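You operate a simulated robot arm through the tools that you are given. There is no shell and no other tool. Be economical: measure what you need, move in short steps, check, and stop when the job is done.

You run a simulated robot arm. Do the job below in one go: nothing can be reset, and whatever is moved stays where it is left.

Task
Set both valves back to 1 and lock them.
Fine: free each valve's knob, turn its dial to 1 and lock the knob after.

The check looks at the end state, three seconds after you hand in, the way a careful person would. Anything else that was tipped, shoved, dropped, spilled or broken makes it a failure.

Robot
A 7-joint arm with a two-finger parallel gripper, fixed in place. Base frame: the origin is at the foot of the arm, x ahead of it, y to its left, z up; the work surface is at about z = 0.9. Lengths are in m, angles in rad, forces in N, time in s.
With the tool pointing down near the work surface it reaches from about 0.34 to 0.78 m from the base axis. Its first joint turns from -2.897 to 2.897 rad. Payload 3.91 kg.
Tool frame: the origin (TCP) lies between the finger pads and is the grasp point; the fingertips stand 0.03 m ahead of it; z points along the fingers, y is the line along which they close. The gripper opens to 0.11 m. The fingers are 0.02 m wide and 0.01 m thick; the gripper's body (0.048 by 0.112 m) begins 0.055 m behind the TCP.
Orientation is that of the tool frame in the base frame, as a unit quaternion [x, y, z, w]. With the fingers straight down and closing along the base's y, the tool's x points along the base's -x, its y along +y and its z along -z.

Tools
- The arm moves only by the tool nudge_tool. Its argument "steps" is a list of rows, each an object of numbers (a shift or turn left out is 0, a gripper value left out holds the last): "tx", "ty", "tz": the shift along the tool's x, y, z in m; "ax", "ay", "az": the turn, a rotation vector about the tool's x, y, z in rad; "grip": the gripper command, from -1 (fully open) to 1 (shut), values between in proportion. In form: [{"tx": .., "ty": .., "tz": .., "ax": .., "ay": .., "az": .., "grip": ..}, ...]. A call has 1 to 20 rows; each row is the pose to reach, as a shift and turn from the pose commanded when the call began, along the tool's axes at that moment. Rows are played at 5 a second. More than 0.05 m and 0.15 rad between two rows, or a gripper value outside its range, and nothing of the call is played. A pose out of reach is approached as far as the arm can. The call stops where the force on the tool passes 40 N (or 10 N more than at its start, if that is more) or the arm is blocked; 0.2 s more then pass. The fingers move at their own pace (about 0.153 m/s each) and stop on an object; they squeeze with about 32 N. The grip force told is the motor's: it shows also when the fingers shut on nothing. Time passes only in rows, and 0.2 s behind the last, so rows that repeat a pose let the fingers close. The reply holds the time, the measured pose of the TCP, the force on the tool along the base axes, the opening and the grip force, in the units named above and with some noise, with the torque about the TCP (base axes, N m) and any sound that the robot's microphone picked up.
- Cameras (640 x 400 px; columns grow to the right, rows downward): "scene" is fixed at [0.0504, -0.507, 1.7236]; the picture's right is [0.93, -0.37, 0.00], its down [-0.15, -0.39, -0.91] and it looks along [0.33, 0.85, -0.42] (base axes); focal length 338 px, centre (320, 200). "wrist" rides on the gripper at [0.077, 0.007, -0.114] in the tool frame; the picture's right is [-0.09, 1.00, 0.00], its down [-0.80, -0.07, -0.59] and it looks along [-0.59, -0.05, 0.80] (tool axes); focal length 270 px, centre (320, 200). There is no depth. A picture from a camera that has moved, and an enlarged one, comes with that camera's place and axes in the base frame and with its lens. The place of the scene camera against the robot may be out by one fixed shift of up to 0.018 m in any direction.
- get_image(camera): a new picture of that camera. No time passes.
- slide_trunk(by): slides the trunk up (or, below 0, down) by that many m; the arm rides with it, the base frame stays. It gives what a move gives, with no picture.
- zoom(camera, box): a new picture of the part [left, top, right, bottom] of that camera's present view, enlarged. No time passes.
- finish_job(): hands the job in; it is judged then, once.

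Work in short steps. Places have to be worked out from the pictures, the camera data and where the tool is seen: move nearer, look again, correct. Check each grasp and each placing, and mend what went wrong. You have 120 turns and 68 pictures in all, those below and enlarged ones among them. Open the gripper and draw the arm clear of the work before you hand the job in, unless the task says otherwise; then end with one line.

The tools are called by a JSON object that holds its "api" and its "payload". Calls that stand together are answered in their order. nudge_tool: Moves the arm, as the interface text tells. Its arguments: {"type":"object","properties":{"steps":{"type":"array"}},"required":["steps"]} The other tools are called the same way: slide_trunk (by) slides the trunk up or down; get_image (camera) takes a picture; zoom (camera, box) takes an enlarged picture of a part of a camera's view; finish_job () hands the job in.

At the start:

```text
time: 0.0
ee_pos: [0.2636, 0.3158, 1.3261]
orientation: [0.0, 1.0, 0.0, 0.0]
force: [0.6, -0.4, 0.5]
ft_torque: [0.0, -0.02, 0.04]
grip_width: 0.1101
finger_force: 0.0
trunk travel left (down, up): [-0.575, 0.035]
```

scene: 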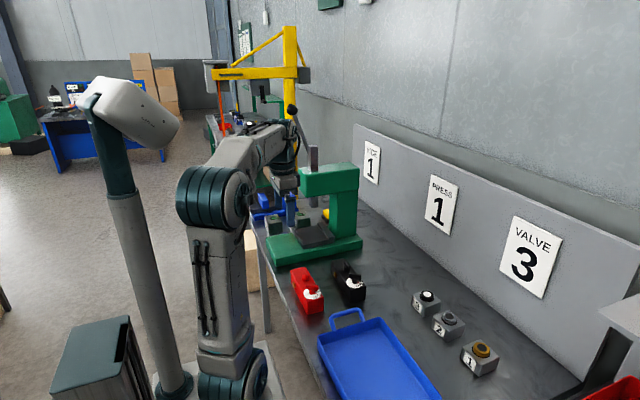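
wrist: 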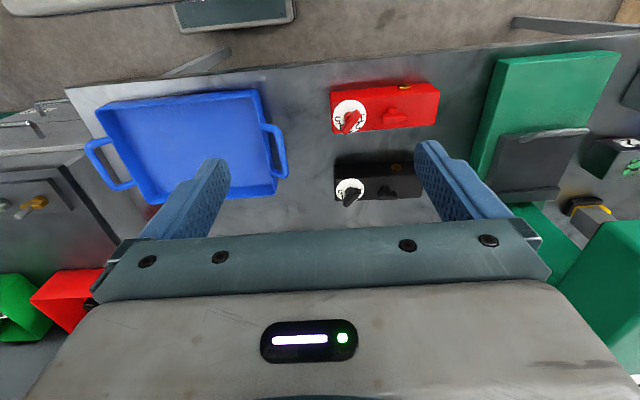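

I'll zoom in on the red and black boxes with dials, and on the scene's valve area.

{"api": "zoom", "payload": {"camera": "wrist", "box": [310, 60, 470, 220]}}

{"api": "zoom", "payload": {"camera": "scene", "box": [270, 240, 520, 400]}}

```text
2.50 times, centred on (390, 140) of wrist
camera zoom: at [0.1874, 0.3219, 1.4408], right [0.09, 1.0, 0.0], down [0.8, -0.07, 0.59], along [0.59, -0.05, -0.8], focal length 676 px, centre (145, 350)
```

zoom: 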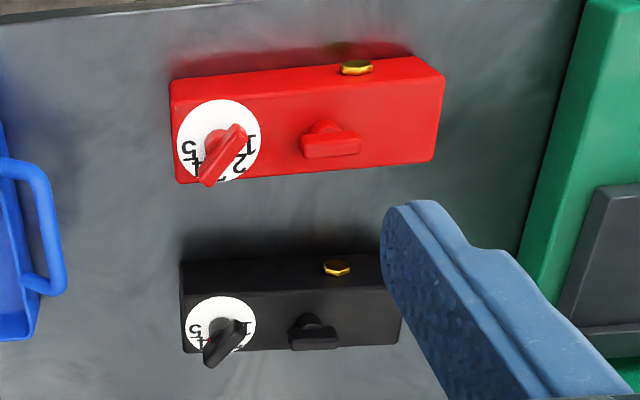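

```text
2.50 times, centred on (395, 320) of scene
camera zoom: at [0.0504, -0.507, 1.7236], right [0.93, -0.37, 0.0], down [-0.15, -0.39, -0.91], along [0.33, 0.85, -0.42], focal length 845 px, centre (132, -100)
```

zoom: 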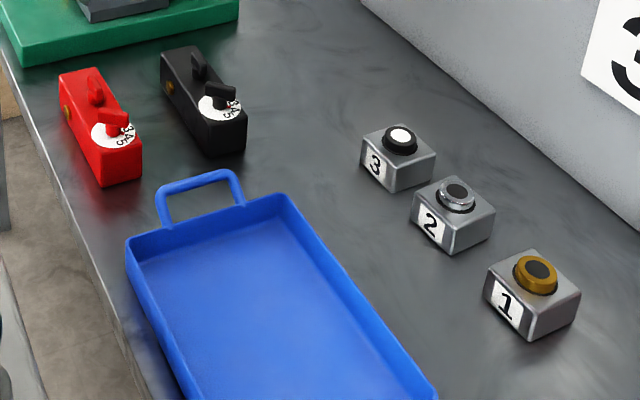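

Both valves (red near x≈0.35, black near x≈0.51, y≈0.42) have a pointer dial and a second tab, plus a brass piece. I'll move closer to see the details.

{"api": "nudge_tool", "payload": {"steps": [{"ty": 0.04, "tz": 0.02}, {"ty": 0.08, "tz": 0.05}, {"ty": 0.11, "tz": 0.085}, {"tx": 0.0, "ty": 0.11, "tz": 0.12}, {"tx": 0.0, "ty": 0.11, "tz": 0.16}]}}

{"api": "get_image", "payload": {"camera": "wrist"}}

```text
time: 1.2
ee_pos: [0.2642, 0.4257, 1.1684]
orientation: [0.0, 1.0, 0.0, 0.0]
force: [-0.2, -0.3, -0.1]
ft_torque: [-0.01, 0.0, 0.0]
grip_width: 0.11
finger_force: 0.0
trunk travel left (down, up): [-0.575, 0.035]
```

```text
63 pictures are left
camera wrist: at [0.1881, 0.4313, 1.2818], right [0.09, 1.0, 0.0], down [0.8, -0.07, 0.59], along [0.59, -0.05, -0.8], focal length 270 px, centre (320, 200)
```

wrist: 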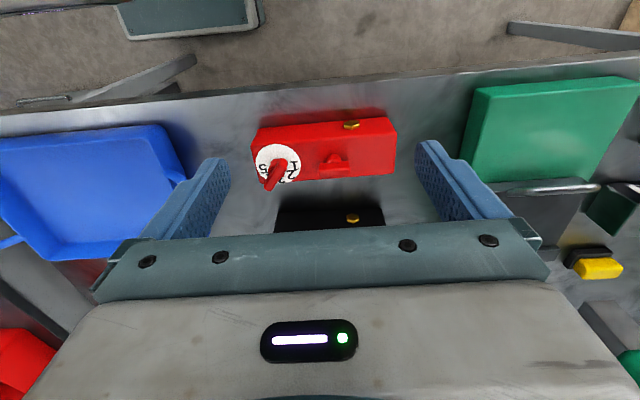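

{"api": "zoom", "payload": {"camera": "wrist", "box": [240, 100, 410, 206]}}

{"api": "zoom", "payload": {"camera": "scene", "box": [285, 250, 375, 320]}}

```text
3.76 times, centred on (325, 153) of wrist
camera zoom: at [0.1881, 0.4313, 1.2818], right [0.09, 1.0, 0.0], down [0.8, -0.07, 0.59], along [0.59, -0.05, -0.8], focal length 1018 px, centre (301, 377)
```

zoom: 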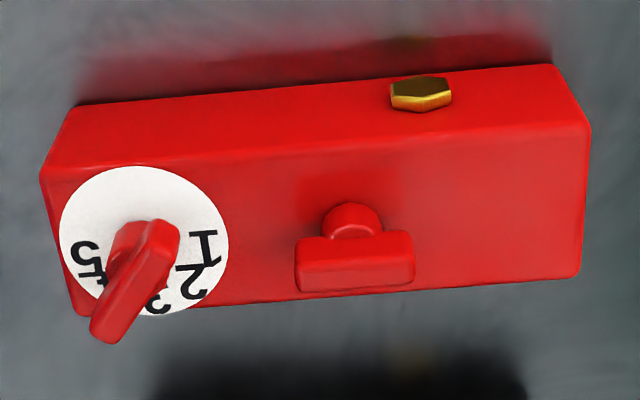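

```text
5.71 times, centred on (330, 285) of scene
camera zoom: at [0.0504, -0.507, 1.7236], right [0.93, -0.37, 0.0], down [-0.15, -0.39, -0.91], along [0.33, 0.85, -0.42], focal length 1932 px, centre (263, -286)
```

zoom: 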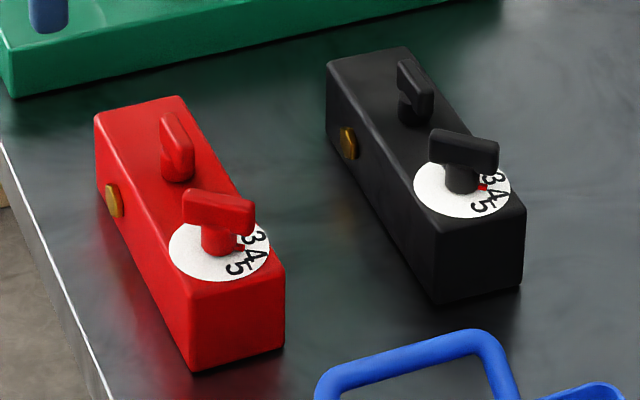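

Triangulating, I get the red tab (probably the lock) at about (0.356, 0.435, 0.994) and the red dial hub at (0.357, 0.361). The scale runs from 1 at +y, through 3 at +x, to 5 at -y, and the pointer is near 4. I'll turn the tool a quarter turn above the red valve so the fingers close along x, narrow the gripper and look again.

{"api": "nudge_tool", "payload": {"steps": [{"tx": -0.01, "az": 0.143}, {"tx": -0.02, "az": 0.286}, {"tx": -0.03, "az": 0.428}, {"tx": -0.04, "az": 0.571}, {"tx": -0.05, "az": 0.714}, {"tx": -0.06, "az": 0.857}, {"tx": -0.07, "az": 1.0}, {"tx": -0.08, "az": 1.142}, {"tx": -0.09, "az": 1.285, "grip": 0}, {"tx": -0.0915, "az": 1.428, "ty": 0.009}, {"tx": -0.0915, "ty": 0.009, "az": 1.5708}, {"tx": -0.0915, "ty": 0.009, "az": 1.5708}]}}

{"api": "get_image", "payload": {"camera": "wrist"}}

```text
time: 3.8
ee_pos: [0.3545, 0.4349, 1.166]
orientation: [0.707, 0.708, 0.0, 0.0]
force: [0.1, -0.2, -0.6]
ft_torque: [-0.02, -0.01, 0.01]
grip_width: 0.055
finger_force: 0.0
trunk travel left (down, up): [-0.575, 0.035]
```

```text
60 pictures are left
camera wrist: at [0.3625, 0.5109, 1.2802], right [1.0, -0.09, 0.0], down [-0.07, -0.8, 0.59], along [-0.05, -0.59, -0.8], focal length 270 px, centre (320, 200)
```

wrist: 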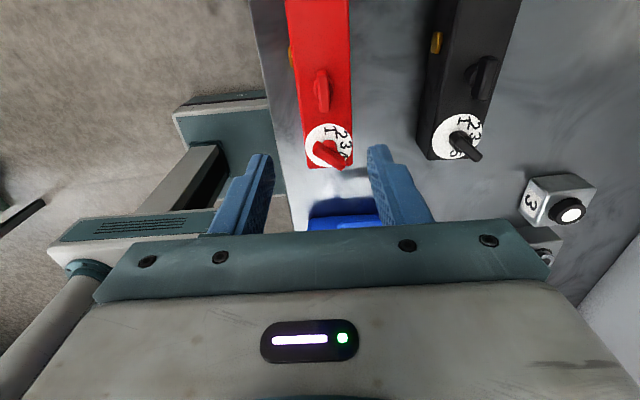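

{"api": "zoom", "payload": {"camera": "wrist", "box": [270, 40, 510, 190]}}

```text
2.67 times, centred on (390, 115) of wrist
camera zoom: at [0.3625, 0.5109, 1.2802], right [1.0, -0.09, 0.0], down [-0.07, -0.8, 0.59], along [-0.05, -0.59, -0.8], focal length 721 px, centre (133, 427)
```

zoom: 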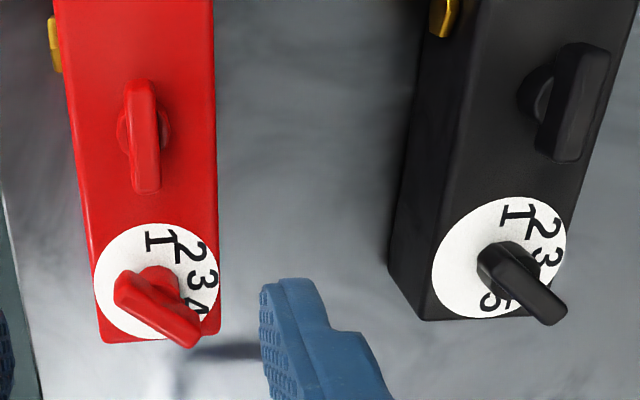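

The pointers of both valves sit at 4 and both tabs lie along y. I'll descend above the red tab (refined to about (0.359, 0.436)) and check alignment.

{"api": "nudge_tool", "payload": {"steps": [{"ty": 0.002, "tz": 0.035}, {"ty": 0.004, "tx": 0.001, "tz": 0.07}, {"ty": 0.004, "tx": 0.001, "tz": 0.111}]}}

{"api": "get_image", "payload": {"camera": "wrist"}}

```text
time: 4.6
ee_pos: [0.3636, 0.4366, 1.0555]
orientation: [0.707, 0.707, -0.001, 0.0]
force: [-0.2, -0.1, 0.5]
ft_torque: [0.0, -0.03, 0.01]
grip_width: 0.0551
finger_force: 0.1
trunk travel left (down, up): [-0.575, 0.035]
```

```text
58 pictures are left
camera wrist: at [0.3705, 0.5126, 1.1698], right [1.0, -0.09, 0.0], down [-0.07, -0.8, 0.59], along [-0.05, -0.59, -0.8], focal length 270 px, centre (320, 200)
```

wrist: 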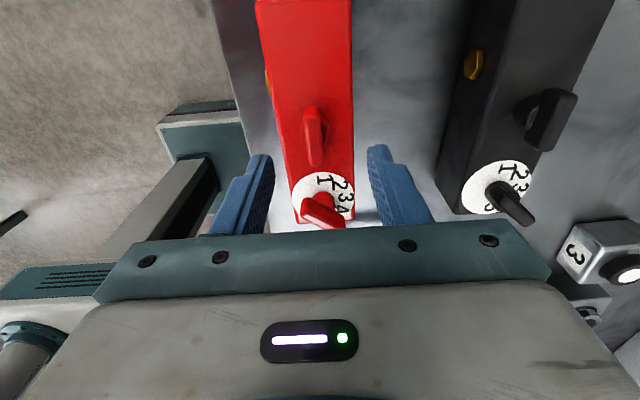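

The tab sits about 3.5 mm toward -x of the TCP. I'll correct that, descend so the tips go beside the bar, and close.

{"api": "nudge_tool", "payload": {"steps": [{"ty": -0.0035, "tz": 0.0}, {"ty": -0.0035, "tz": 0.025}, {"ty": -0.0035, "tz": 0.045}, {"ty": -0.0035, "tz": 0.045}]}}

{"api": "zoom", "payload": {"camera": "wrist", "box": [230, 80, 410, 230]}}

```text
time: 5.6
ee_pos: [0.3572, 0.4371, 1.011]
orientation: [0.706, 0.708, 0.001, 0.001]
force: [0.3, 0.5, 0.4]
ft_torque: [0.01, 0.05, -0.01]
grip_width: 0.055
finger_force: 0.1
trunk travel left (down, up): [-0.575, 0.035]
```

```text
2.67 times, centred on (320, 155) of wrist
camera zoom: at [0.3643, 0.5133, 1.1246], right [1.0, -0.09, 0.0], down [-0.07, -0.8, 0.59], along [-0.05, -0.59, -0.8], focal length 721 px, centre (320, 320)
```

zoom: 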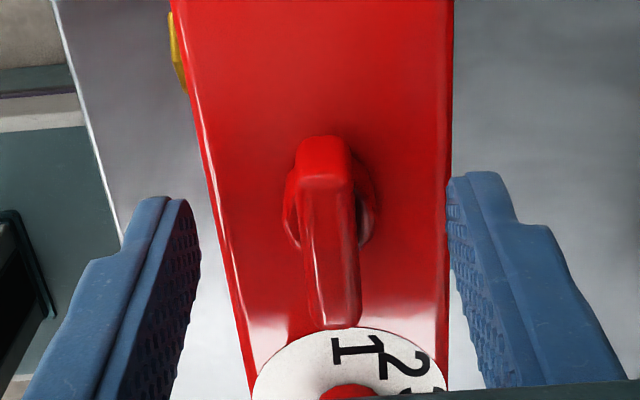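

The box top works out at about z=0.96, so the tips (about 0.981) clear it and straddle the tab. Closing now.

{"api": "nudge_tool", "payload": {"steps": [{"tz": 0.003, "grip": 0.5}, {"tz": 0.003, "grip": 1}, {"tz": 0.003, "grip": 1}, {"tz": 0.003, "grip": 1}]}}

```text
time: 6.6
ee_pos: [0.3577, 0.4373, 1.0079]
orientation: [0.708, 0.707, -0.001, -0.001]
force: [3.6, -1.3, 0.0]
ft_torque: [-0.24, -0.04, 0.04]
grip_width: 0.0117
finger_force: 31.6
trunk travel left (down, up): [-0.575, 0.035]
```

The tab is gripped (11.7 mm). I'll try a small turn to feel which way it goes.

{"api": "nudge_tool", "payload": {"steps": [{"az": 0.06}, {"az": 0.12}, {"az": 0.18}]}}

```text
time: 7.4
ee_pos: [0.3555, 0.4368, 1.0081]
orientation: [0.768, 0.641, 0.0, 0.0]
force: [-2.4, 0.7, 0.4]
ft_torque: [0.82, -0.11, 0.18]
grip_width: 0.0115
finger_force: 32.2
trunk travel left (down, up): [-0.575, 0.035]
```

It turns with light resistance (0.18 N m). I'll continue in the same direction, watching the torque.

{"api": "nudge_tool", "payload": {"steps": [{"az": 0.12}, {"az": 0.24}, {"az": 0.36}, {"az": 0.48}, {"az": 0.6}]}}

{"api": "zoom", "payload": {"camera": "wrist", "box": [200, 60, 440, 230]}}

```text
time: 8.6
ee_pos: [0.3575, 0.4376, 1.0076]
orientation: [0.923, 0.385, 0.0, 0.0]
force: [-0.3, 2.2, 0.3]
ft_torque: [-0.36, 0.13, 0.09]
grip_width: 0.0114
finger_force: 32.1
trunk travel left (down, up): [-0.575, 0.035]
```

```text
2.35 times, centred on (320, 145) of wrist
camera zoom: at [0.4159, 0.4857, 1.1216], right [0.65, -0.76, 0.0], down [-0.61, -0.52, 0.59], along [-0.45, -0.38, -0.8], focal length 636 px, centre (320, 329)
```

zoom: 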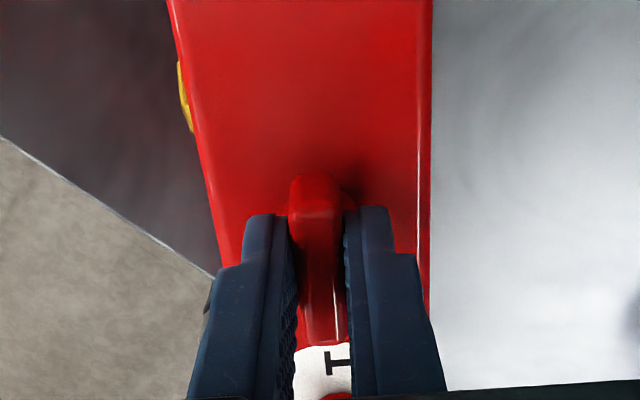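

The body itself turned along with the tab: the valve isn't fixed to the bench, and the tab didn't give in this direction. I'll turn back to the original orientation right away.

{"api": "nudge_tool", "payload": {"steps": [{"az": -0.12}, {"az": -0.24}, {"az": -0.36}, {"az": -0.48}, {"az": -0.6}, {"az": -0.7}, {"az": -0.78}, {"az": -0.78}]}}

{"api": "get_image", "payload": {"camera": "wrist"}}

{"api": "zoom", "payload": {"camera": "scene", "box": [270, 240, 450, 350]}}

```text
time: 10.4
ee_pos: [0.3567, 0.4363, 1.0072]
orientation: [0.707, 0.708, -0.001, 0.0]
force: [-1.0, -1.6, -0.6]
ft_torque: [0.1, -0.06, 0.01]
grip_width: 0.0112
finger_force: 32.0
trunk travel left (down, up): [-0.575, 0.035]
```

```text
55 pictures are left
camera wrist: at [0.364, 0.5127, 1.1216], right [1.0, -0.09, 0.0], down [-0.07, -0.8, 0.6], along [-0.05, -0.59, -0.8], focal length 270 px, centre (320, 200)
```

wrist: 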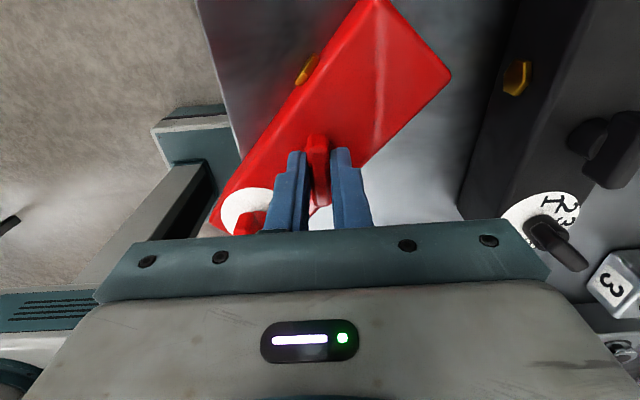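

```text
3.56 times, centred on (360, 295) of scene
camera zoom: at [0.0504, -0.507, 1.7236], right [0.93, -0.37, 0.0], down [-0.15, -0.39, -0.91], along [0.33, 0.85, -0.42], focal length 1202 px, centre (178, -138)
```

zoom: 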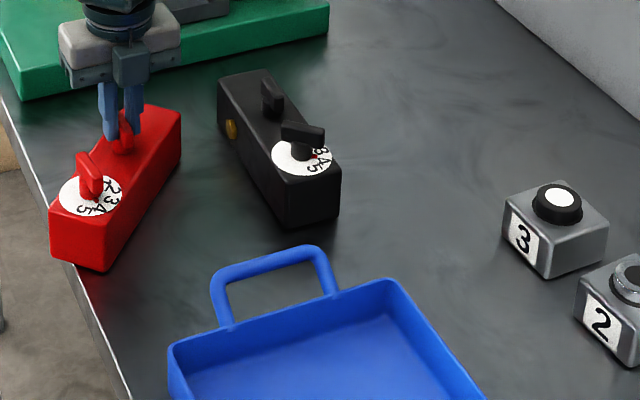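

The body swung 45° clockwise on the way out, but on the way back only the tab turned, counter-clockwise relative to the body. So counter-clockwise frees the tab, and the start position is the clockwise stop. I'll continue counter-clockwise; at the other stop the body should swing back to its original heading.

{"api": "nudge_tool", "payload": {"steps": [{"az": -0.12}, {"az": -0.24}, {"az": -0.36}, {"az": -0.48}, {"az": -0.6}, {"az": -0.72}, {"az": -0.7854}]}}

{"api": "zoom", "payload": {"camera": "scene", "box": [270, 240, 450, 350]}}

```text
time: 12.0
ee_pos: [0.3567, 0.4371, 1.0073]
orientation: [0.382, 0.924, 0.0, 0.0]
force: [0.2, 1.5, -0.1]
ft_torque: [-0.1, -0.08, 0.0]
grip_width: 0.0114
finger_force: 31.6
trunk travel left (down, up): [-0.575, 0.035]
```

```text
3.56 times, centred on (360, 295) of scene
camera zoom: at [0.0504, -0.507, 1.7236], right [0.93, -0.37, 0.0], down [-0.15, -0.39, -0.91], along [0.33, 0.85, -0.42], focal length 1202 px, centre (178, -138)
```

zoom: 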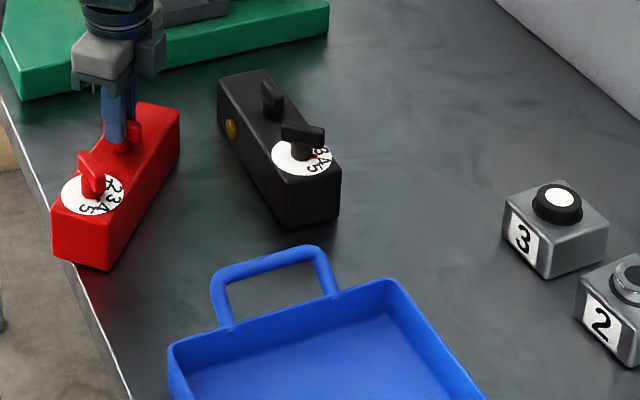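

The body barely moved and the tab is now about 90° from its start, with no resistance. I'll continue carefully and watch the torque.

{"api": "nudge_tool", "payload": {"steps": [{"az": -0.1}, {"az": -0.2}, {"az": -0.25}]}}

{"api": "zoom", "payload": {"camera": "scene", "box": [270, 240, 450, 350]}}

```text
time: 12.8
ee_pos: [0.3562, 0.4368, 1.0079]
orientation: [0.264, 0.964, 0.0, 0.0]
force: [-0.7, -1.0, 0.3]
ft_torque: [-0.07, -0.17, -0.16]
grip_width: 0.0115
finger_force: 32.2
trunk travel left (down, up): [-0.575, 0.035]
```

```text
3.56 times, centred on (360, 295) of scene
camera zoom: at [0.0504, -0.507, 1.7236], right [0.93, -0.37, 0.0], down [-0.15, -0.39, -0.91], along [0.33, 0.85, -0.42], focal length 1202 px, centre (178, -138)
```

zoom: 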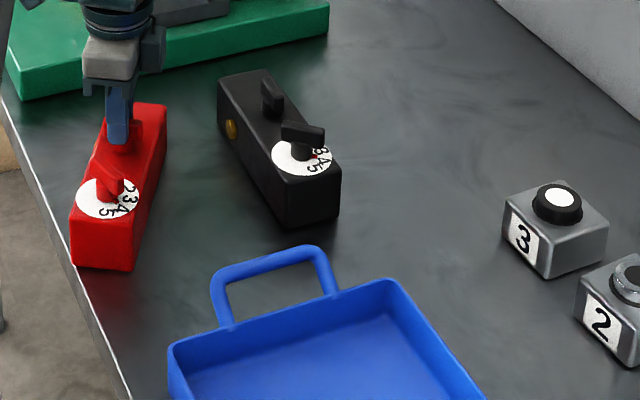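

The stop is reached at about 90° and the body now follows back (torque -0.16). I'll continue by 0.534 rad to restore its heading.

{"api": "nudge_tool", "payload": {"steps": [{"az": -0.12}, {"az": -0.24}, {"az": -0.36}, {"az": -0.46}, {"az": -0.535}, {"az": -0.535}]}}

{"api": "get_image", "payload": {"camera": "wrist"}}

{"api": "zoom", "payload": {"camera": "scene", "box": [285, 250, 375, 320]}}

```text
time: 14.2
ee_pos: [0.3557, 0.4357, 1.008]
orientation: [-0.001, 1.0, -0.001, -0.001]
force: [-0.4, 0.0, 0.8]
ft_torque: [-0.07, 0.01, -0.05]
grip_width: 0.0117
finger_force: 32.2
trunk travel left (down, up): [-0.575, 0.035]
```

```text
51 pictures are left
camera wrist: at [0.279, 0.4416, 1.1218], right [0.09, 1.0, 0.0], down [0.8, -0.07, 0.59], along [0.59, -0.05, -0.8], focal length 270 px, centre (320, 200)
```

wrist: 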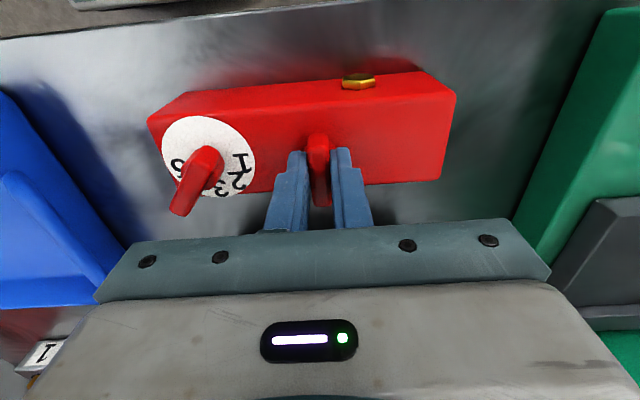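

```text
5.71 times, centred on (330, 285) of scene
camera zoom: at [0.0504, -0.507, 1.7236], right [0.93, -0.37, 0.0], down [-0.15, -0.39, -0.91], along [0.33, 0.85, -0.42], focal length 1932 px, centre (263, -286)
```

zoom: 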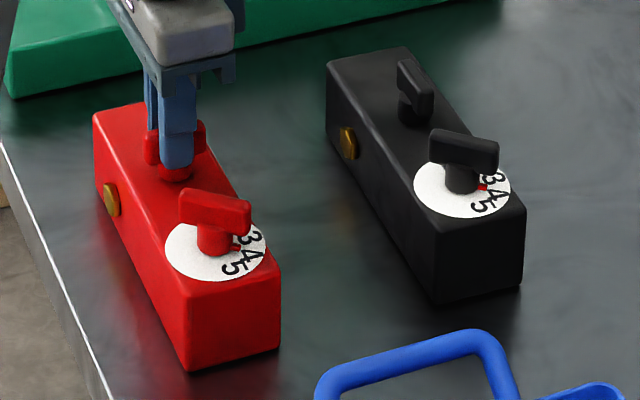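

The red valve is back at its original pose with the tab across the box, so it is unlocked. I'll release, rise, and move over the red dial with the fingers turned to straddle its bar (about -45°).

{"api": "nudge_tool", "payload": {"steps": [{"grip": 0.5}, {"grip": 0.5}, {"tz": -0.03, "grip": 0.5}, {"tz": -0.06}, {"tz": -0.06, "ty": -0.03, "az": 0.14}, {"tz": -0.06, "ty": -0.06, "az": 0.28}, {"tz": -0.06, "ty": -0.074, "az": 0.42}, {"tz": -0.06, "ty": -0.074, "az": 0.56}, {"tz": -0.06, "ty": -0.074, "az": 0.7, "grip": 0.2}, {"tz": -0.06, "ty": -0.074, "az": 0.785, "grip": 0.2}, {"tz": -0.06, "ty": -0.074, "az": 0.785, "grip": 0.2}]}}

{"api": "get_image", "payload": {"camera": "wrist"}}

```text
time: 16.6
ee_pos: [0.3562, 0.3617, 1.0671]
orientation: [0.383, 0.924, -0.001, 0.0]
force: [0.4, 0.6, -0.7]
ft_torque: [0.0, 0.04, -0.02]
grip_width: 0.0442
finger_force: 0.0
trunk travel left (down, up): [-0.575, 0.035]
```

```text
49 pictures are left
camera wrist: at [0.3056, 0.4191, 1.1809], right [0.77, 0.64, 0.0], down [0.52, -0.62, 0.59], along [0.38, -0.46, -0.8], focal length 270 px, centre (320, 200)
```

wrist: 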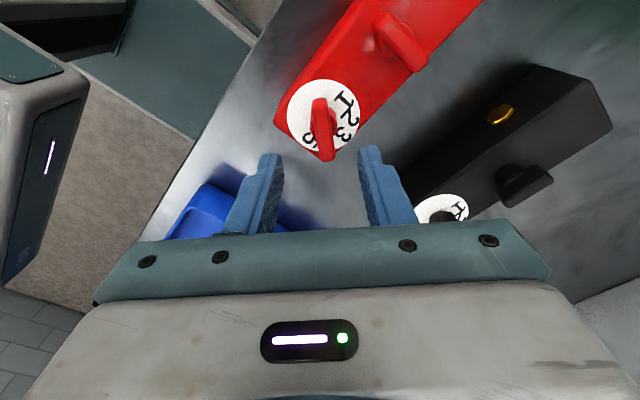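

The red dial bar is centred under the TCP (within 2 mm) at about -44°. Descending and gripping.

{"api": "nudge_tool", "payload": {"steps": [{"tz": 0.03}, {"tz": 0.059}, {"tz": 0.059, "grip": 0.6}, {"tz": 0.059, "grip": 1}, {"tz": 0.059, "grip": 1}, {"tz": 0.059, "grip": 1}]}}

{"api": "get_image", "payload": {"camera": "wrist"}}

```text
time: 18.0
ee_pos: [0.3558, 0.3606, 1.0088]
orientation: [0.382, 0.924, 0.0, 0.0]
force: [-0.2, 1.1, -1.1]
ft_torque: [0.15, 0.07, 0.0]
grip_width: 0.0115
finger_force: 31.7
trunk travel left (down, up): [-0.575, 0.035]
```

```text
48 pictures are left
camera wrist: at [0.3061, 0.4188, 1.1228], right [0.77, 0.64, 0.0], down [0.52, -0.62, 0.59], along [0.38, -0.46, -0.8], focal length 270 px, centre (320, 200)
```

wrist: 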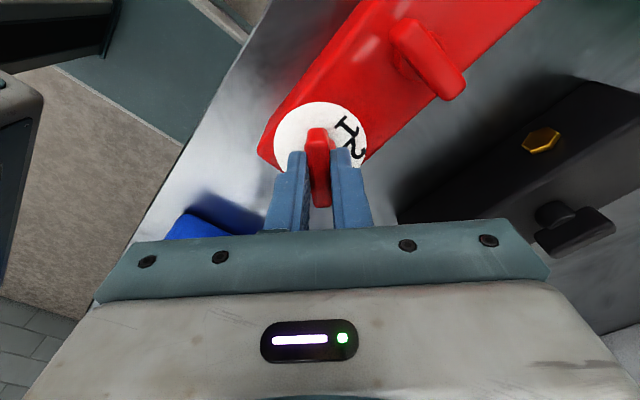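

Gripped. I'll turn counter-clockwise a bit (0.4 rad) and check that the dial turns while the body stays put.

{"api": "nudge_tool", "payload": {"steps": [{"az": -0.08}, {"az": -0.16}, {"az": -0.24}, {"az": -0.32}, {"az": -0.4}]}}

{"api": "zoom", "payload": {"camera": "scene", "box": [285, 250, 375, 320]}}

```text
time: 19.2
ee_pos: [0.3549, 0.3621, 1.0102]
orientation: [0.19, 0.982, 0.0, 0.0]
force: [-0.5, -2.0, 0.7]
ft_torque: [-0.01, -0.16, -0.01]
grip_width: 0.0117
finger_force: 32.1
trunk travel left (down, up): [-0.575, 0.035]
```

```text
5.71 times, centred on (330, 285) of scene
camera zoom: at [0.0504, -0.507, 1.7236], right [0.93, -0.37, 0.0], down [-0.15, -0.39, -0.91], along [0.33, 0.85, -0.42], focal length 1932 px, centre (263, -286)
```

zoom: 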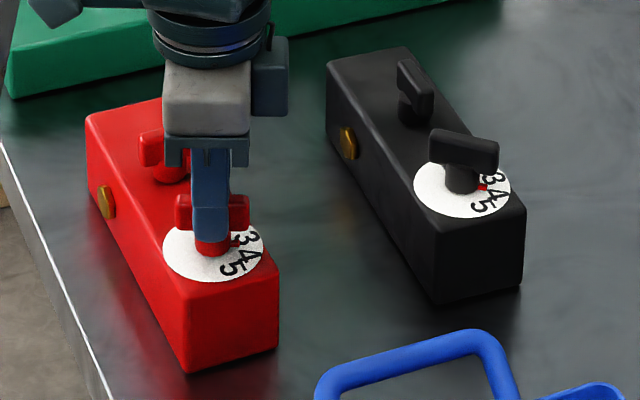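

The dial turns freely and the body has only moved by about a degree or two. Continuing towards 1.

{"api": "nudge_tool", "payload": {"steps": [{"az": -0.12}, {"az": -0.24}, {"az": -0.36}, {"az": -0.48}, {"az": -0.6}, {"az": -0.72}, {"az": -0.84}, {"az": -0.96}, {"az": -1.08}, {"az": -1.2}]}}

{"api": "zoom", "payload": {"camera": "scene", "box": [285, 250, 375, 320]}}

```text
time: 21.4
ee_pos: [0.3565, 0.3628, 1.0094]
orientation: [-0.397, 0.918, 0.001, 0.0]
force: [0.4, 2.2, 2.2]
ft_torque: [-0.08, 0.15, -0.04]
grip_width: 0.0118
finger_force: 31.8
trunk travel left (down, up): [-0.575, 0.035]
```

```text
5.71 times, centred on (330, 285) of scene
camera zoom: at [0.0504, -0.507, 1.7236], right [0.93, -0.37, 0.0], down [-0.15, -0.39, -0.91], along [0.33, 0.85, -0.42], focal length 1932 px, centre (263, -286)
```

zoom: 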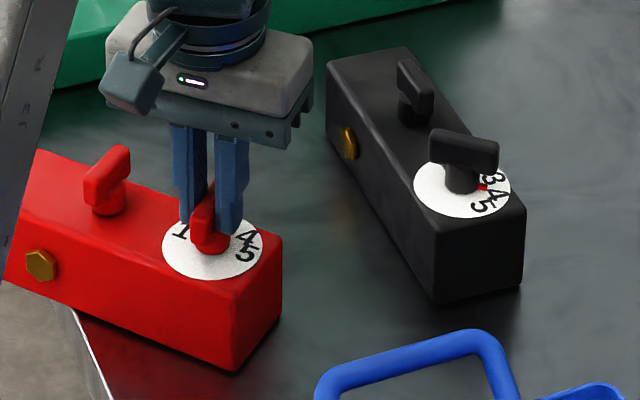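

The body followed this time: it swung about the dial and its far end is now near the bench edge. I'll check with the wrist camera before correcting.

{"api": "get_image", "payload": {"camera": "wrist"}}

{"api": "zoom", "payload": {"camera": "scene", "box": [250, 220, 450, 345]}}

```text
45 pictures are left
camera wrist: at [0.2987, 0.3105, 1.1229], right [-0.67, 0.75, 0.0], down [0.6, 0.54, 0.59], along [0.44, 0.4, -0.8], focal length 270 px, centre (320, 200)
```

wrist: 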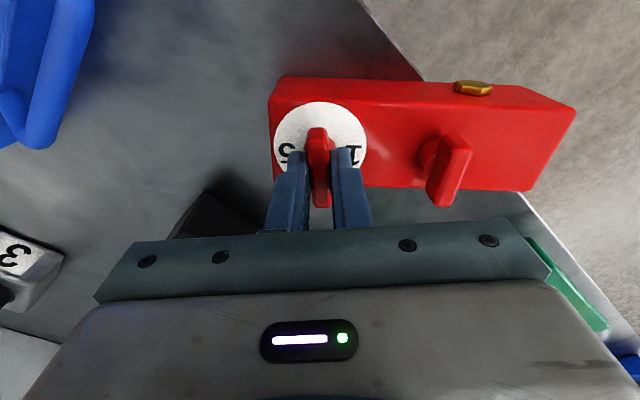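

```text
3.20 times, centred on (350, 282) of scene
camera zoom: at [0.0504, -0.507, 1.7236], right [0.93, -0.37, 0.0], down [-0.15, -0.39, -0.91], along [0.33, 0.85, -0.42], focal length 1082 px, centre (224, -64)
```

zoom: 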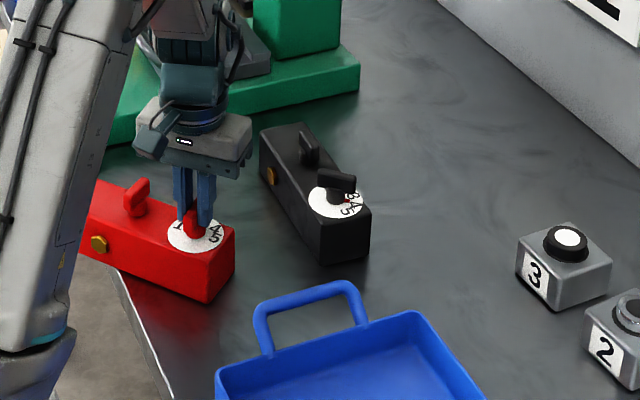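

The pointer sits exactly at 3 relative to the body, so a detent seems to have dragged the body round. I'll turn back clockwise in small steps and see whether the body follows home.

{"api": "nudge_tool", "payload": {"steps": [{"az": 0.1}, {"az": 0.2}, {"az": 0.3}]}}

{"api": "get_image", "payload": {"camera": "wrist"}}

```text
time: 22.2
ee_pos: [0.3552, 0.3615, 1.0102]
orientation: [-0.254, 0.967, 0.001, 0.0]
force: [-2.6, 1.1, 5.7]
ft_torque: [-0.07, 0.11, 0.04]
grip_width: 0.0113
finger_force: 32.2
trunk travel left (down, up): [-0.575, 0.035]
```

```text
43 pictures are left
camera wrist: at [0.2852, 0.3291, 1.1229], right [-0.41, 0.91, 0.0], down [0.73, 0.33, 0.59], along [0.54, 0.25, -0.8], focal length 270 px, centre (320, 200)
```

wrist: 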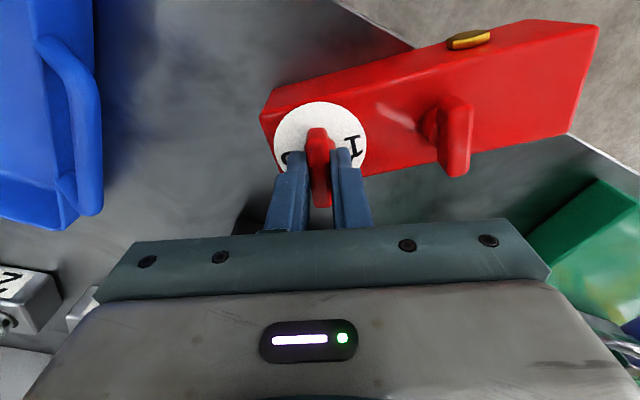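

This time the dial turned and the body stayed. So the dial moves easily between 4 and 3 but seems to stop at 3. I'll look closely at the body for clues.

{"api": "zoom", "payload": {"camera": "wrist", "box": [250, 10, 610, 210]}}

{"api": "zoom", "payload": {"camera": "scene", "box": [350, 255, 380, 305]}}

```text
1.78 times, centred on (430, 110) of wrist
camera zoom: at [0.2852, 0.3291, 1.1229], right [-0.41, 0.91, 0.0], down [0.73, 0.33, 0.59], along [0.54, 0.25, -0.8], focal length 480 px, centre (124, 360)
```

zoom: 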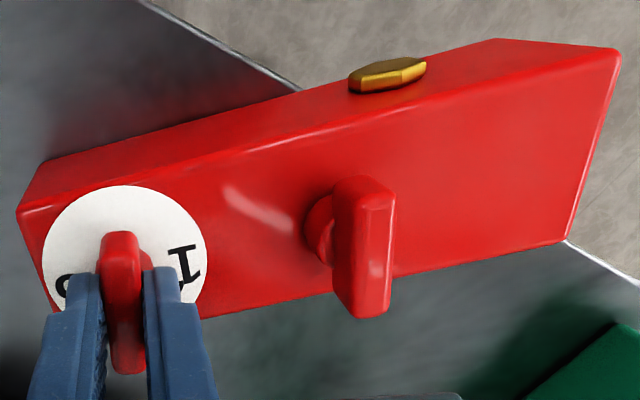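

```text
8.00 times, centred on (365, 280) of scene
camera zoom: at [0.0504, -0.507, 1.7236], right [0.93, -0.37, 0.0], down [-0.15, -0.39, -0.91], along [0.33, 0.85, -0.42], focal length 2705 px, centre (-40, -440)
```

zoom: 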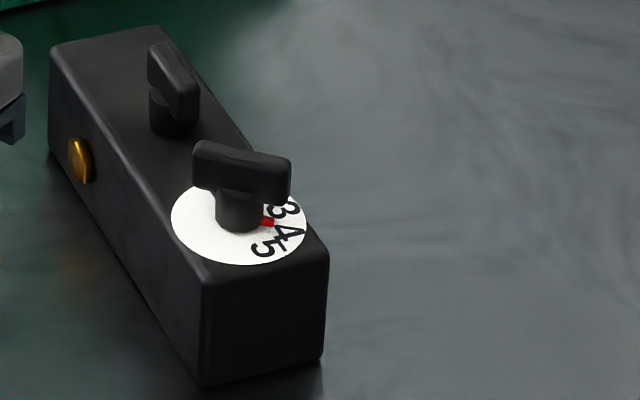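

The red mark on the hub is the pointer. Turning clockwise should take the dial to its stop at 5 and then carry the body back home, so I'll do that in stages.

{"api": "nudge_tool", "payload": {"steps": [{"az": 0.13}, {"az": 0.26}, {"az": 0.39}, {"az": 0.52}, {"az": 0.65}, {"az": 0.78}, {"az": 0.91}, {"az": 1.04}, {"az": 1.17}]}}

{"api": "get_image", "payload": {"camera": "wrist"}}

```text
time: 24.2
ee_pos: [0.3565, 0.362, 1.0095]
orientation: [0.323, 0.947, 0.0, 0.001]
force: [-0.9, 0.1, 0.2]
ft_torque: [0.06, -0.01, 0.03]
grip_width: 0.0115
finger_force: 32.7
trunk travel left (down, up): [-0.575, 0.035]
```

```text
40 pictures are left
camera wrist: at [0.2997, 0.4135, 1.1229], right [0.68, 0.73, 0.0], down [0.59, -0.55, 0.59], along [0.44, -0.4, -0.8], focal length 270 px, centre (320, 200)
```

wrist: 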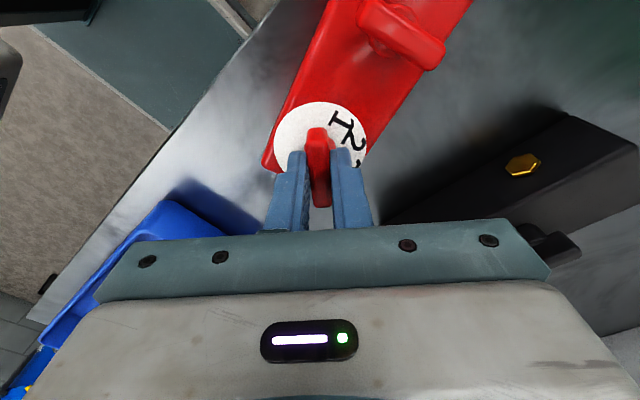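

This fits a speed-dependent drag: slow turns move only the dial, while fast turns also take the body along. I'll turn clockwise fast to bring the body home, then turn the dial slowly.

{"api": "nudge_tool", "payload": {"steps": [{"az": 0.15}, {"az": 0.3}, {"az": 0.45}]}}

{"api": "zoom", "payload": {"camera": "scene", "box": [285, 250, 375, 320]}}

```text
time: 25.0
ee_pos: [0.3574, 0.3621, 1.0094]
orientation: [0.526, 0.851, 0.0, -0.001]
force: [-0.5, -0.7, -0.4]
ft_torque: [-0.06, -0.08, 0.0]
grip_width: 0.0113
finger_force: 32.2
trunk travel left (down, up): [-0.575, 0.035]
```

```text
5.71 times, centred on (330, 285) of scene
camera zoom: at [0.0504, -0.507, 1.7236], right [0.93, -0.37, 0.0], down [-0.15, -0.39, -0.91], along [0.33, 0.85, -0.42], focal length 1932 px, centre (263, -286)
```

zoom: 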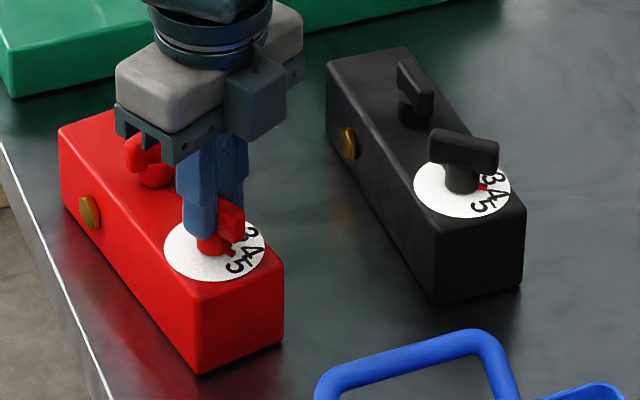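

The body is about 10° from home, and the dial is near its 5 end. Another 0.46 rad clockwise should square it up.

{"api": "nudge_tool", "payload": {"steps": [{"az": 0.15}, {"az": 0.3}, {"az": 0.45}, {"az": 0.46}]}}

{"api": "zoom", "payload": {"camera": "scene", "box": [285, 250, 375, 320]}}

{"api": "get_image", "payload": {"camera": "wrist"}}

```text
time: 26.0
ee_pos: [0.3567, 0.363, 1.0113]
orientation: [0.706, 0.708, 0.0, 0.0]
force: [-0.5, 0.9, 0.3]
ft_torque: [0.19, 0.02, 0.21]
grip_width: 0.0114
finger_force: 32.4
trunk travel left (down, up): [-0.575, 0.035]
```

```text
5.71 times, centred on (330, 285) of scene
camera zoom: at [0.0504, -0.507, 1.7236], right [0.93, -0.37, 0.0], down [-0.15, -0.39, -0.91], along [0.33, 0.85, -0.42], focal length 1932 px, centre (263, -286)
```

zoom: 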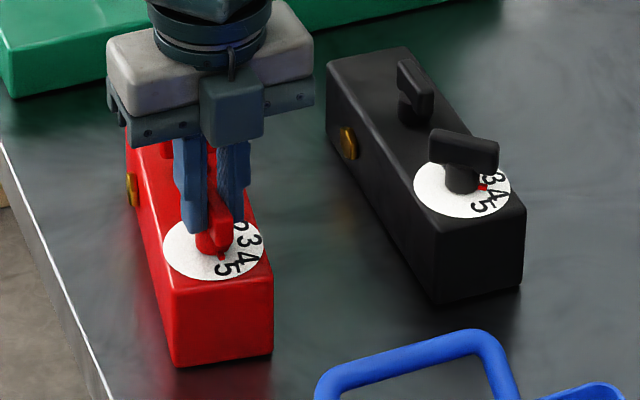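

```text
37 pictures are left
camera wrist: at [0.3635, 0.4394, 1.1229], right [1.0, -0.08, 0.0], down [-0.07, -0.8, 0.59], along [-0.05, -0.59, -0.8], focal length 270 px, centre (320, 200)
```

wrist: 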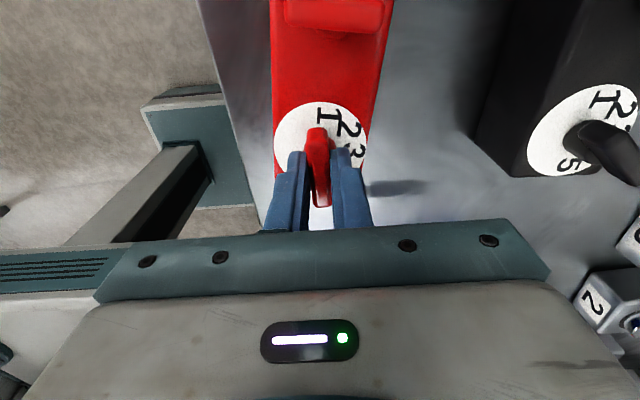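

The body went slightly past home (about 8° clockwise), with the dial at the 5 stop. Now I'll turn counter-clockwise slowly; the stop at 1 can take out the last few degrees at the end.

{"api": "nudge_tool", "payload": {"steps": [{"az": -0.055}, {"az": -0.11}, {"az": -0.165}, {"az": -0.22}, {"az": -0.275}, {"az": -0.33}, {"az": -0.385}, {"az": -0.44}, {"az": -0.495}, {"az": -0.55}, {"az": -0.605}, {"az": -0.66}, {"az": -0.715}, {"az": -0.77}, {"az": -0.825}, {"az": -0.88}, {"az": -0.935}, {"az": -0.99}, {"az": -1.045}, {"az": -1.1}]}}

{"api": "zoom", "payload": {"camera": "scene", "box": [285, 250, 375, 320]}}

```text
time: 30.2
ee_pos: [0.3559, 0.3625, 1.009]
orientation: [0.229, 0.973, 0.0, 0.0]
force: [2.8, 3.8, 7.7]
ft_torque: [0.11, -0.05, -0.04]
grip_width: 0.0116
finger_force: 32.2
trunk travel left (down, up): [-0.575, 0.035]
```

```text
5.71 times, centred on (330, 285) of scene
camera zoom: at [0.0504, -0.507, 1.7236], right [0.93, -0.37, 0.0], down [-0.15, -0.39, -0.91], along [0.33, 0.85, -0.42], focal length 1932 px, centre (263, -286)
```

zoom: 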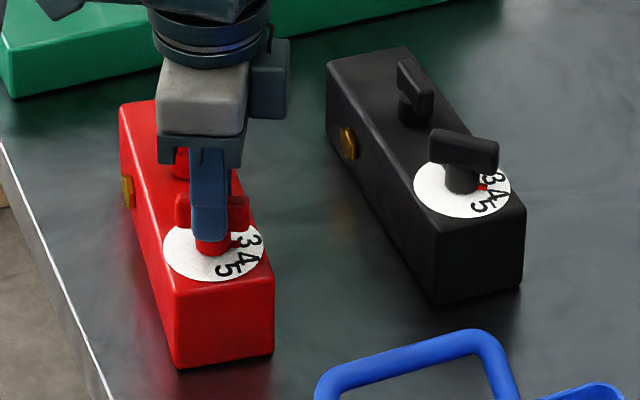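

Slow turning works: the body barely moved. Continuing at the same pace.

{"api": "nudge_tool", "payload": {"steps": [{"az": -0.055}, {"az": -0.11}, {"az": -0.165}, {"az": -0.22}, {"az": -0.275}, {"az": -0.33}, {"az": -0.385}, {"az": -0.44}, {"az": -0.495}, {"az": -0.55}, {"az": -0.605}, {"az": -0.66}, {"az": -0.715}, {"az": -0.77}, {"az": -0.825}, {"az": -0.88}, {"az": -0.935}, {"az": -0.99}, {"az": -1.045}, {"az": -1.1}]}}

{"api": "zoom", "payload": {"camera": "scene", "box": [285, 250, 375, 320]}}

```text
time: 34.4
ee_pos: [0.3567, 0.3622, 1.0096]
orientation: [-0.314, 0.95, 0.0, 0.0]
force: [-0.3, -2.3, 2.0]
ft_torque: [-0.23, 0.21, -0.01]
grip_width: 0.0116
finger_force: 32.5
trunk travel left (down, up): [-0.575, 0.035]
```

```text
5.71 times, centred on (330, 285) of scene
camera zoom: at [0.0504, -0.507, 1.7236], right [0.93, -0.37, 0.0], down [-0.15, -0.39, -0.91], along [0.33, 0.85, -0.42], focal length 1932 px, centre (263, -286)
```

zoom: 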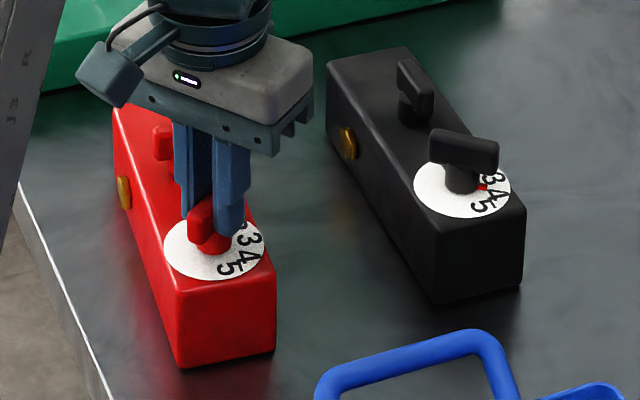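

The dial is now around 2 with the body nearly in place. I'll continue 0.76 rad to reach 1.

{"api": "nudge_tool", "payload": {"steps": [{"az": -0.055}, {"az": -0.11}, {"az": -0.165}, {"az": -0.22}, {"az": -0.275}, {"az": -0.33}, {"az": -0.385}, {"az": -0.44}, {"az": -0.495}, {"az": -0.55}, {"az": -0.605}, {"az": -0.66}, {"az": -0.71}, {"az": -0.74}, {"az": -0.76}]}}

{"api": "get_image", "payload": {"camera": "wrist"}}

{"api": "zoom", "payload": {"camera": "scene", "box": [285, 250, 375, 320]}}

```text
time: 37.6
ee_pos: [0.3563, 0.3617, 1.0083]
orientation: [-0.642, 0.767, 0.0, -0.001]
force: [-1.6, -2.0, 8.9]
ft_torque: [0.08, -0.03, -0.62]
grip_width: 0.0116
finger_force: 32.3
trunk travel left (down, up): [-0.575, 0.035]
```

```text
34 pictures are left
camera wrist: at [0.3363, 0.2861, 1.1227], right [-0.97, 0.26, 0.0], down [0.21, 0.78, 0.59], along [0.15, 0.57, -0.81], focal length 270 px, centre (320, 200)
```

wrist: 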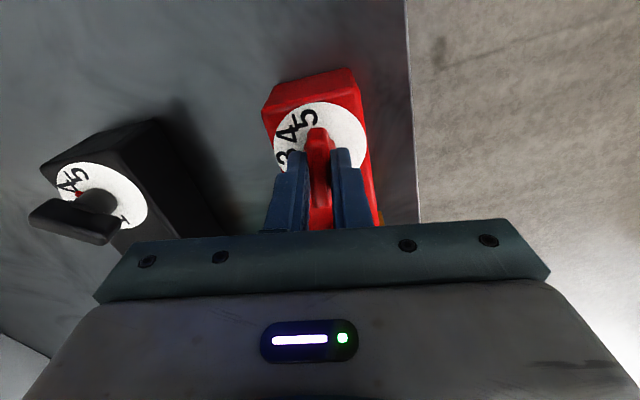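

```text
5.71 times, centred on (330, 285) of scene
camera zoom: at [0.0504, -0.507, 1.7236], right [0.93, -0.37, 0.0], down [-0.15, -0.39, -0.91], along [0.33, 0.85, -0.42], focal length 1932 px, centre (263, -286)
```

zoom: 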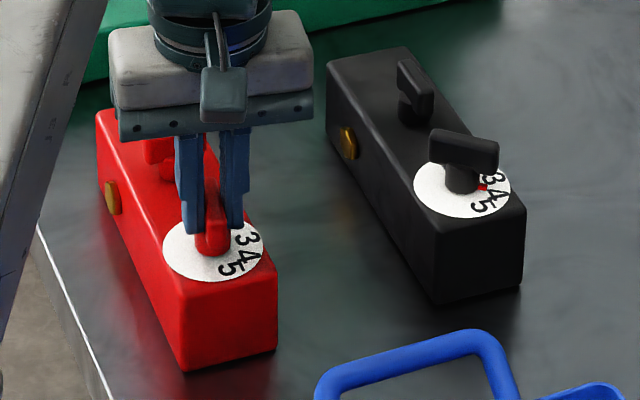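

The body is back nearly exactly home and the torque (-0.62) shows the dial is at its stop at 1. I'll release, lift and inspect.

{"api": "nudge_tool", "payload": {"steps": [{"grip": 0.5}, {"grip": 0.3}, {"tz": -0.03}, {"tz": -0.07}, {"tz": -0.07, "tx": 0.04}, {"tz": -0.07, "tx": 0.08}]}}

{"api": "get_image", "payload": {"camera": "wrist"}}

{"api": "zoom", "payload": {"camera": "scene", "box": [285, 250, 375, 320]}}

```text
time: 39.0
ee_pos: [0.3437, 0.2842, 1.079]
orientation: [-0.643, 0.766, 0.0, 0.0]
force: [0.7, 0.0, 0.3]
ft_torque: [-0.03, 0.0, 0.0]
grip_width: 0.0383
finger_force: 0.1
trunk travel left (down, up): [-0.575, 0.035]
```

```text
32 pictures are left
camera wrist: at [0.3236, 0.2073, 1.1929], right [-0.97, 0.26, 0.0], down [0.21, 0.78, 0.59], along [0.16, 0.57, -0.8], focal length 270 px, centre (320, 200)
```

wrist: 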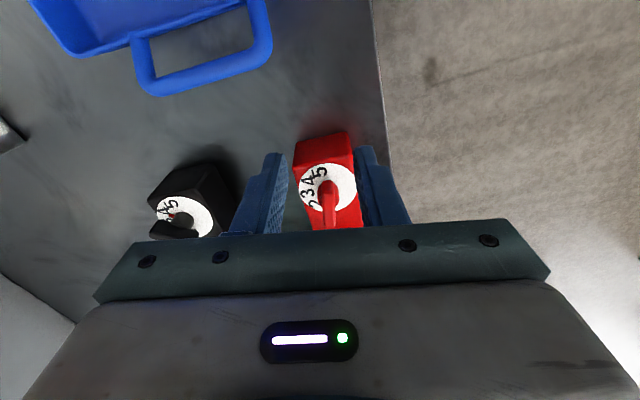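

```text
5.71 times, centred on (330, 285) of scene
camera zoom: at [0.0504, -0.507, 1.7236], right [0.93, -0.37, 0.0], down [-0.15, -0.39, -0.91], along [0.33, 0.85, -0.42], focal length 1932 px, centre (263, -286)
```

zoom: 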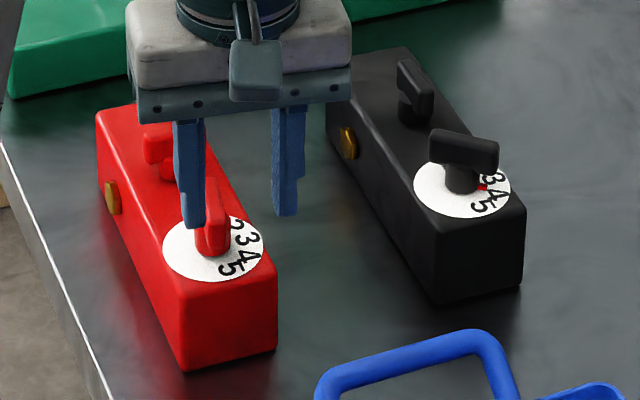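

The red dial reads 1. Next I'll move over the red tab with the fingers closing along y, then look at both before descending.

{"api": "nudge_tool", "payload": {"steps": [{"tx": -0.02, "az": 0.14}, {"tx": -0.04, "az": 0.28}, {"tx": -0.06, "az": 0.42}, {"tx": -0.08, "az": 0.56}, {"tx": -0.1, "az": 0.7}, {"tx": -0.12, "az": 0.84}, {"tx": -0.14, "ty": 0.006, "az": 0.98}, {"tx": -0.153, "ty": 0.0135, "az": 1.12}, {"tx": -0.153, "ty": 0.0135, "az": 1.26}, {"tx": -0.153, "ty": 0.0135, "az": 1.394}, {"tx": -0.153, "ty": 0.0135, "az": 1.394}]}}

{"api": "get_image", "payload": {"camera": "wrist"}}

```text
time: 41.4
ee_pos: [0.3562, 0.4354, 1.0786]
orientation: [-0.001, 1.0, 0.0, -0.001]
force: [-0.5, 0.4, 0.2]
ft_torque: [-0.04, 0.04, 0.02]
grip_width: 0.0384
finger_force: 0.0
trunk travel left (down, up): [-0.575, 0.035]
```

```text
30 pictures are left
camera wrist: at [0.2789, 0.4419, 1.193], right [0.09, 1.0, 0.0], down [0.8, -0.07, 0.59], along [0.59, -0.05, -0.8], focal length 270 px, centre (320, 200)
```

wrist: 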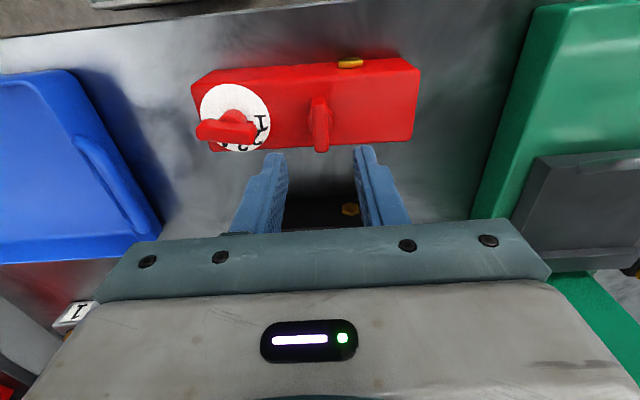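

The tab is aligned under the TCP. I'll take a zoomed check of the dial while I'm here, descend and grip.

{"api": "zoom", "payload": {"camera": "wrist", "box": [180, 50, 340, 160]}}

{"api": "nudge_tool", "payload": {"steps": [{"tx": 0.002, "tz": 0.035}, {"tx": 0.002, "tz": 0.07}, {"tx": 0.002, "tz": 0.07, "grip": 0.6}, {"tx": 0.002, "tz": 0.07, "grip": 1}, {"tx": 0.002, "tz": 0.07, "grip": 1}, {"tx": 0.002, "tz": 0.07, "grip": 1}]}}

```text
3.64 times, centred on (260, 105) of wrist
camera zoom: at [0.2789, 0.4419, 1.193], right [0.09, 1.0, 0.0], down [0.8, -0.07, 0.59], along [0.59, -0.05, -0.8], focal length 983 px, centre (538, 546)
```

zoom: 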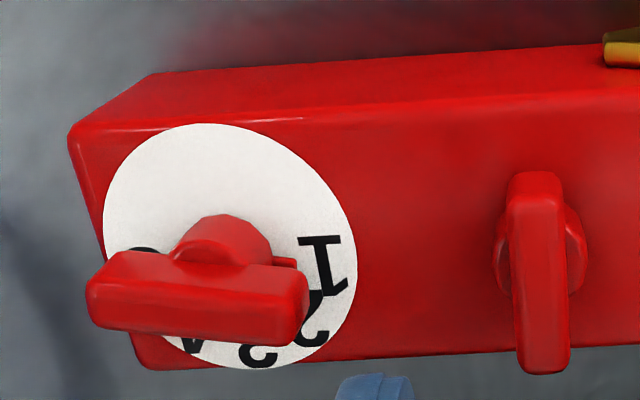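

```text
time: 42.8
ee_pos: [0.3529, 0.4349, 1.008]
orientation: [0.0, 1.0, 0.0, 0.0]
force: [-0.3, 0.0, 0.0]
ft_torque: [0.02, -0.22, -0.25]
grip_width: 0.0119
finger_force: 32.2
trunk travel left (down, up): [-0.575, 0.035]
```

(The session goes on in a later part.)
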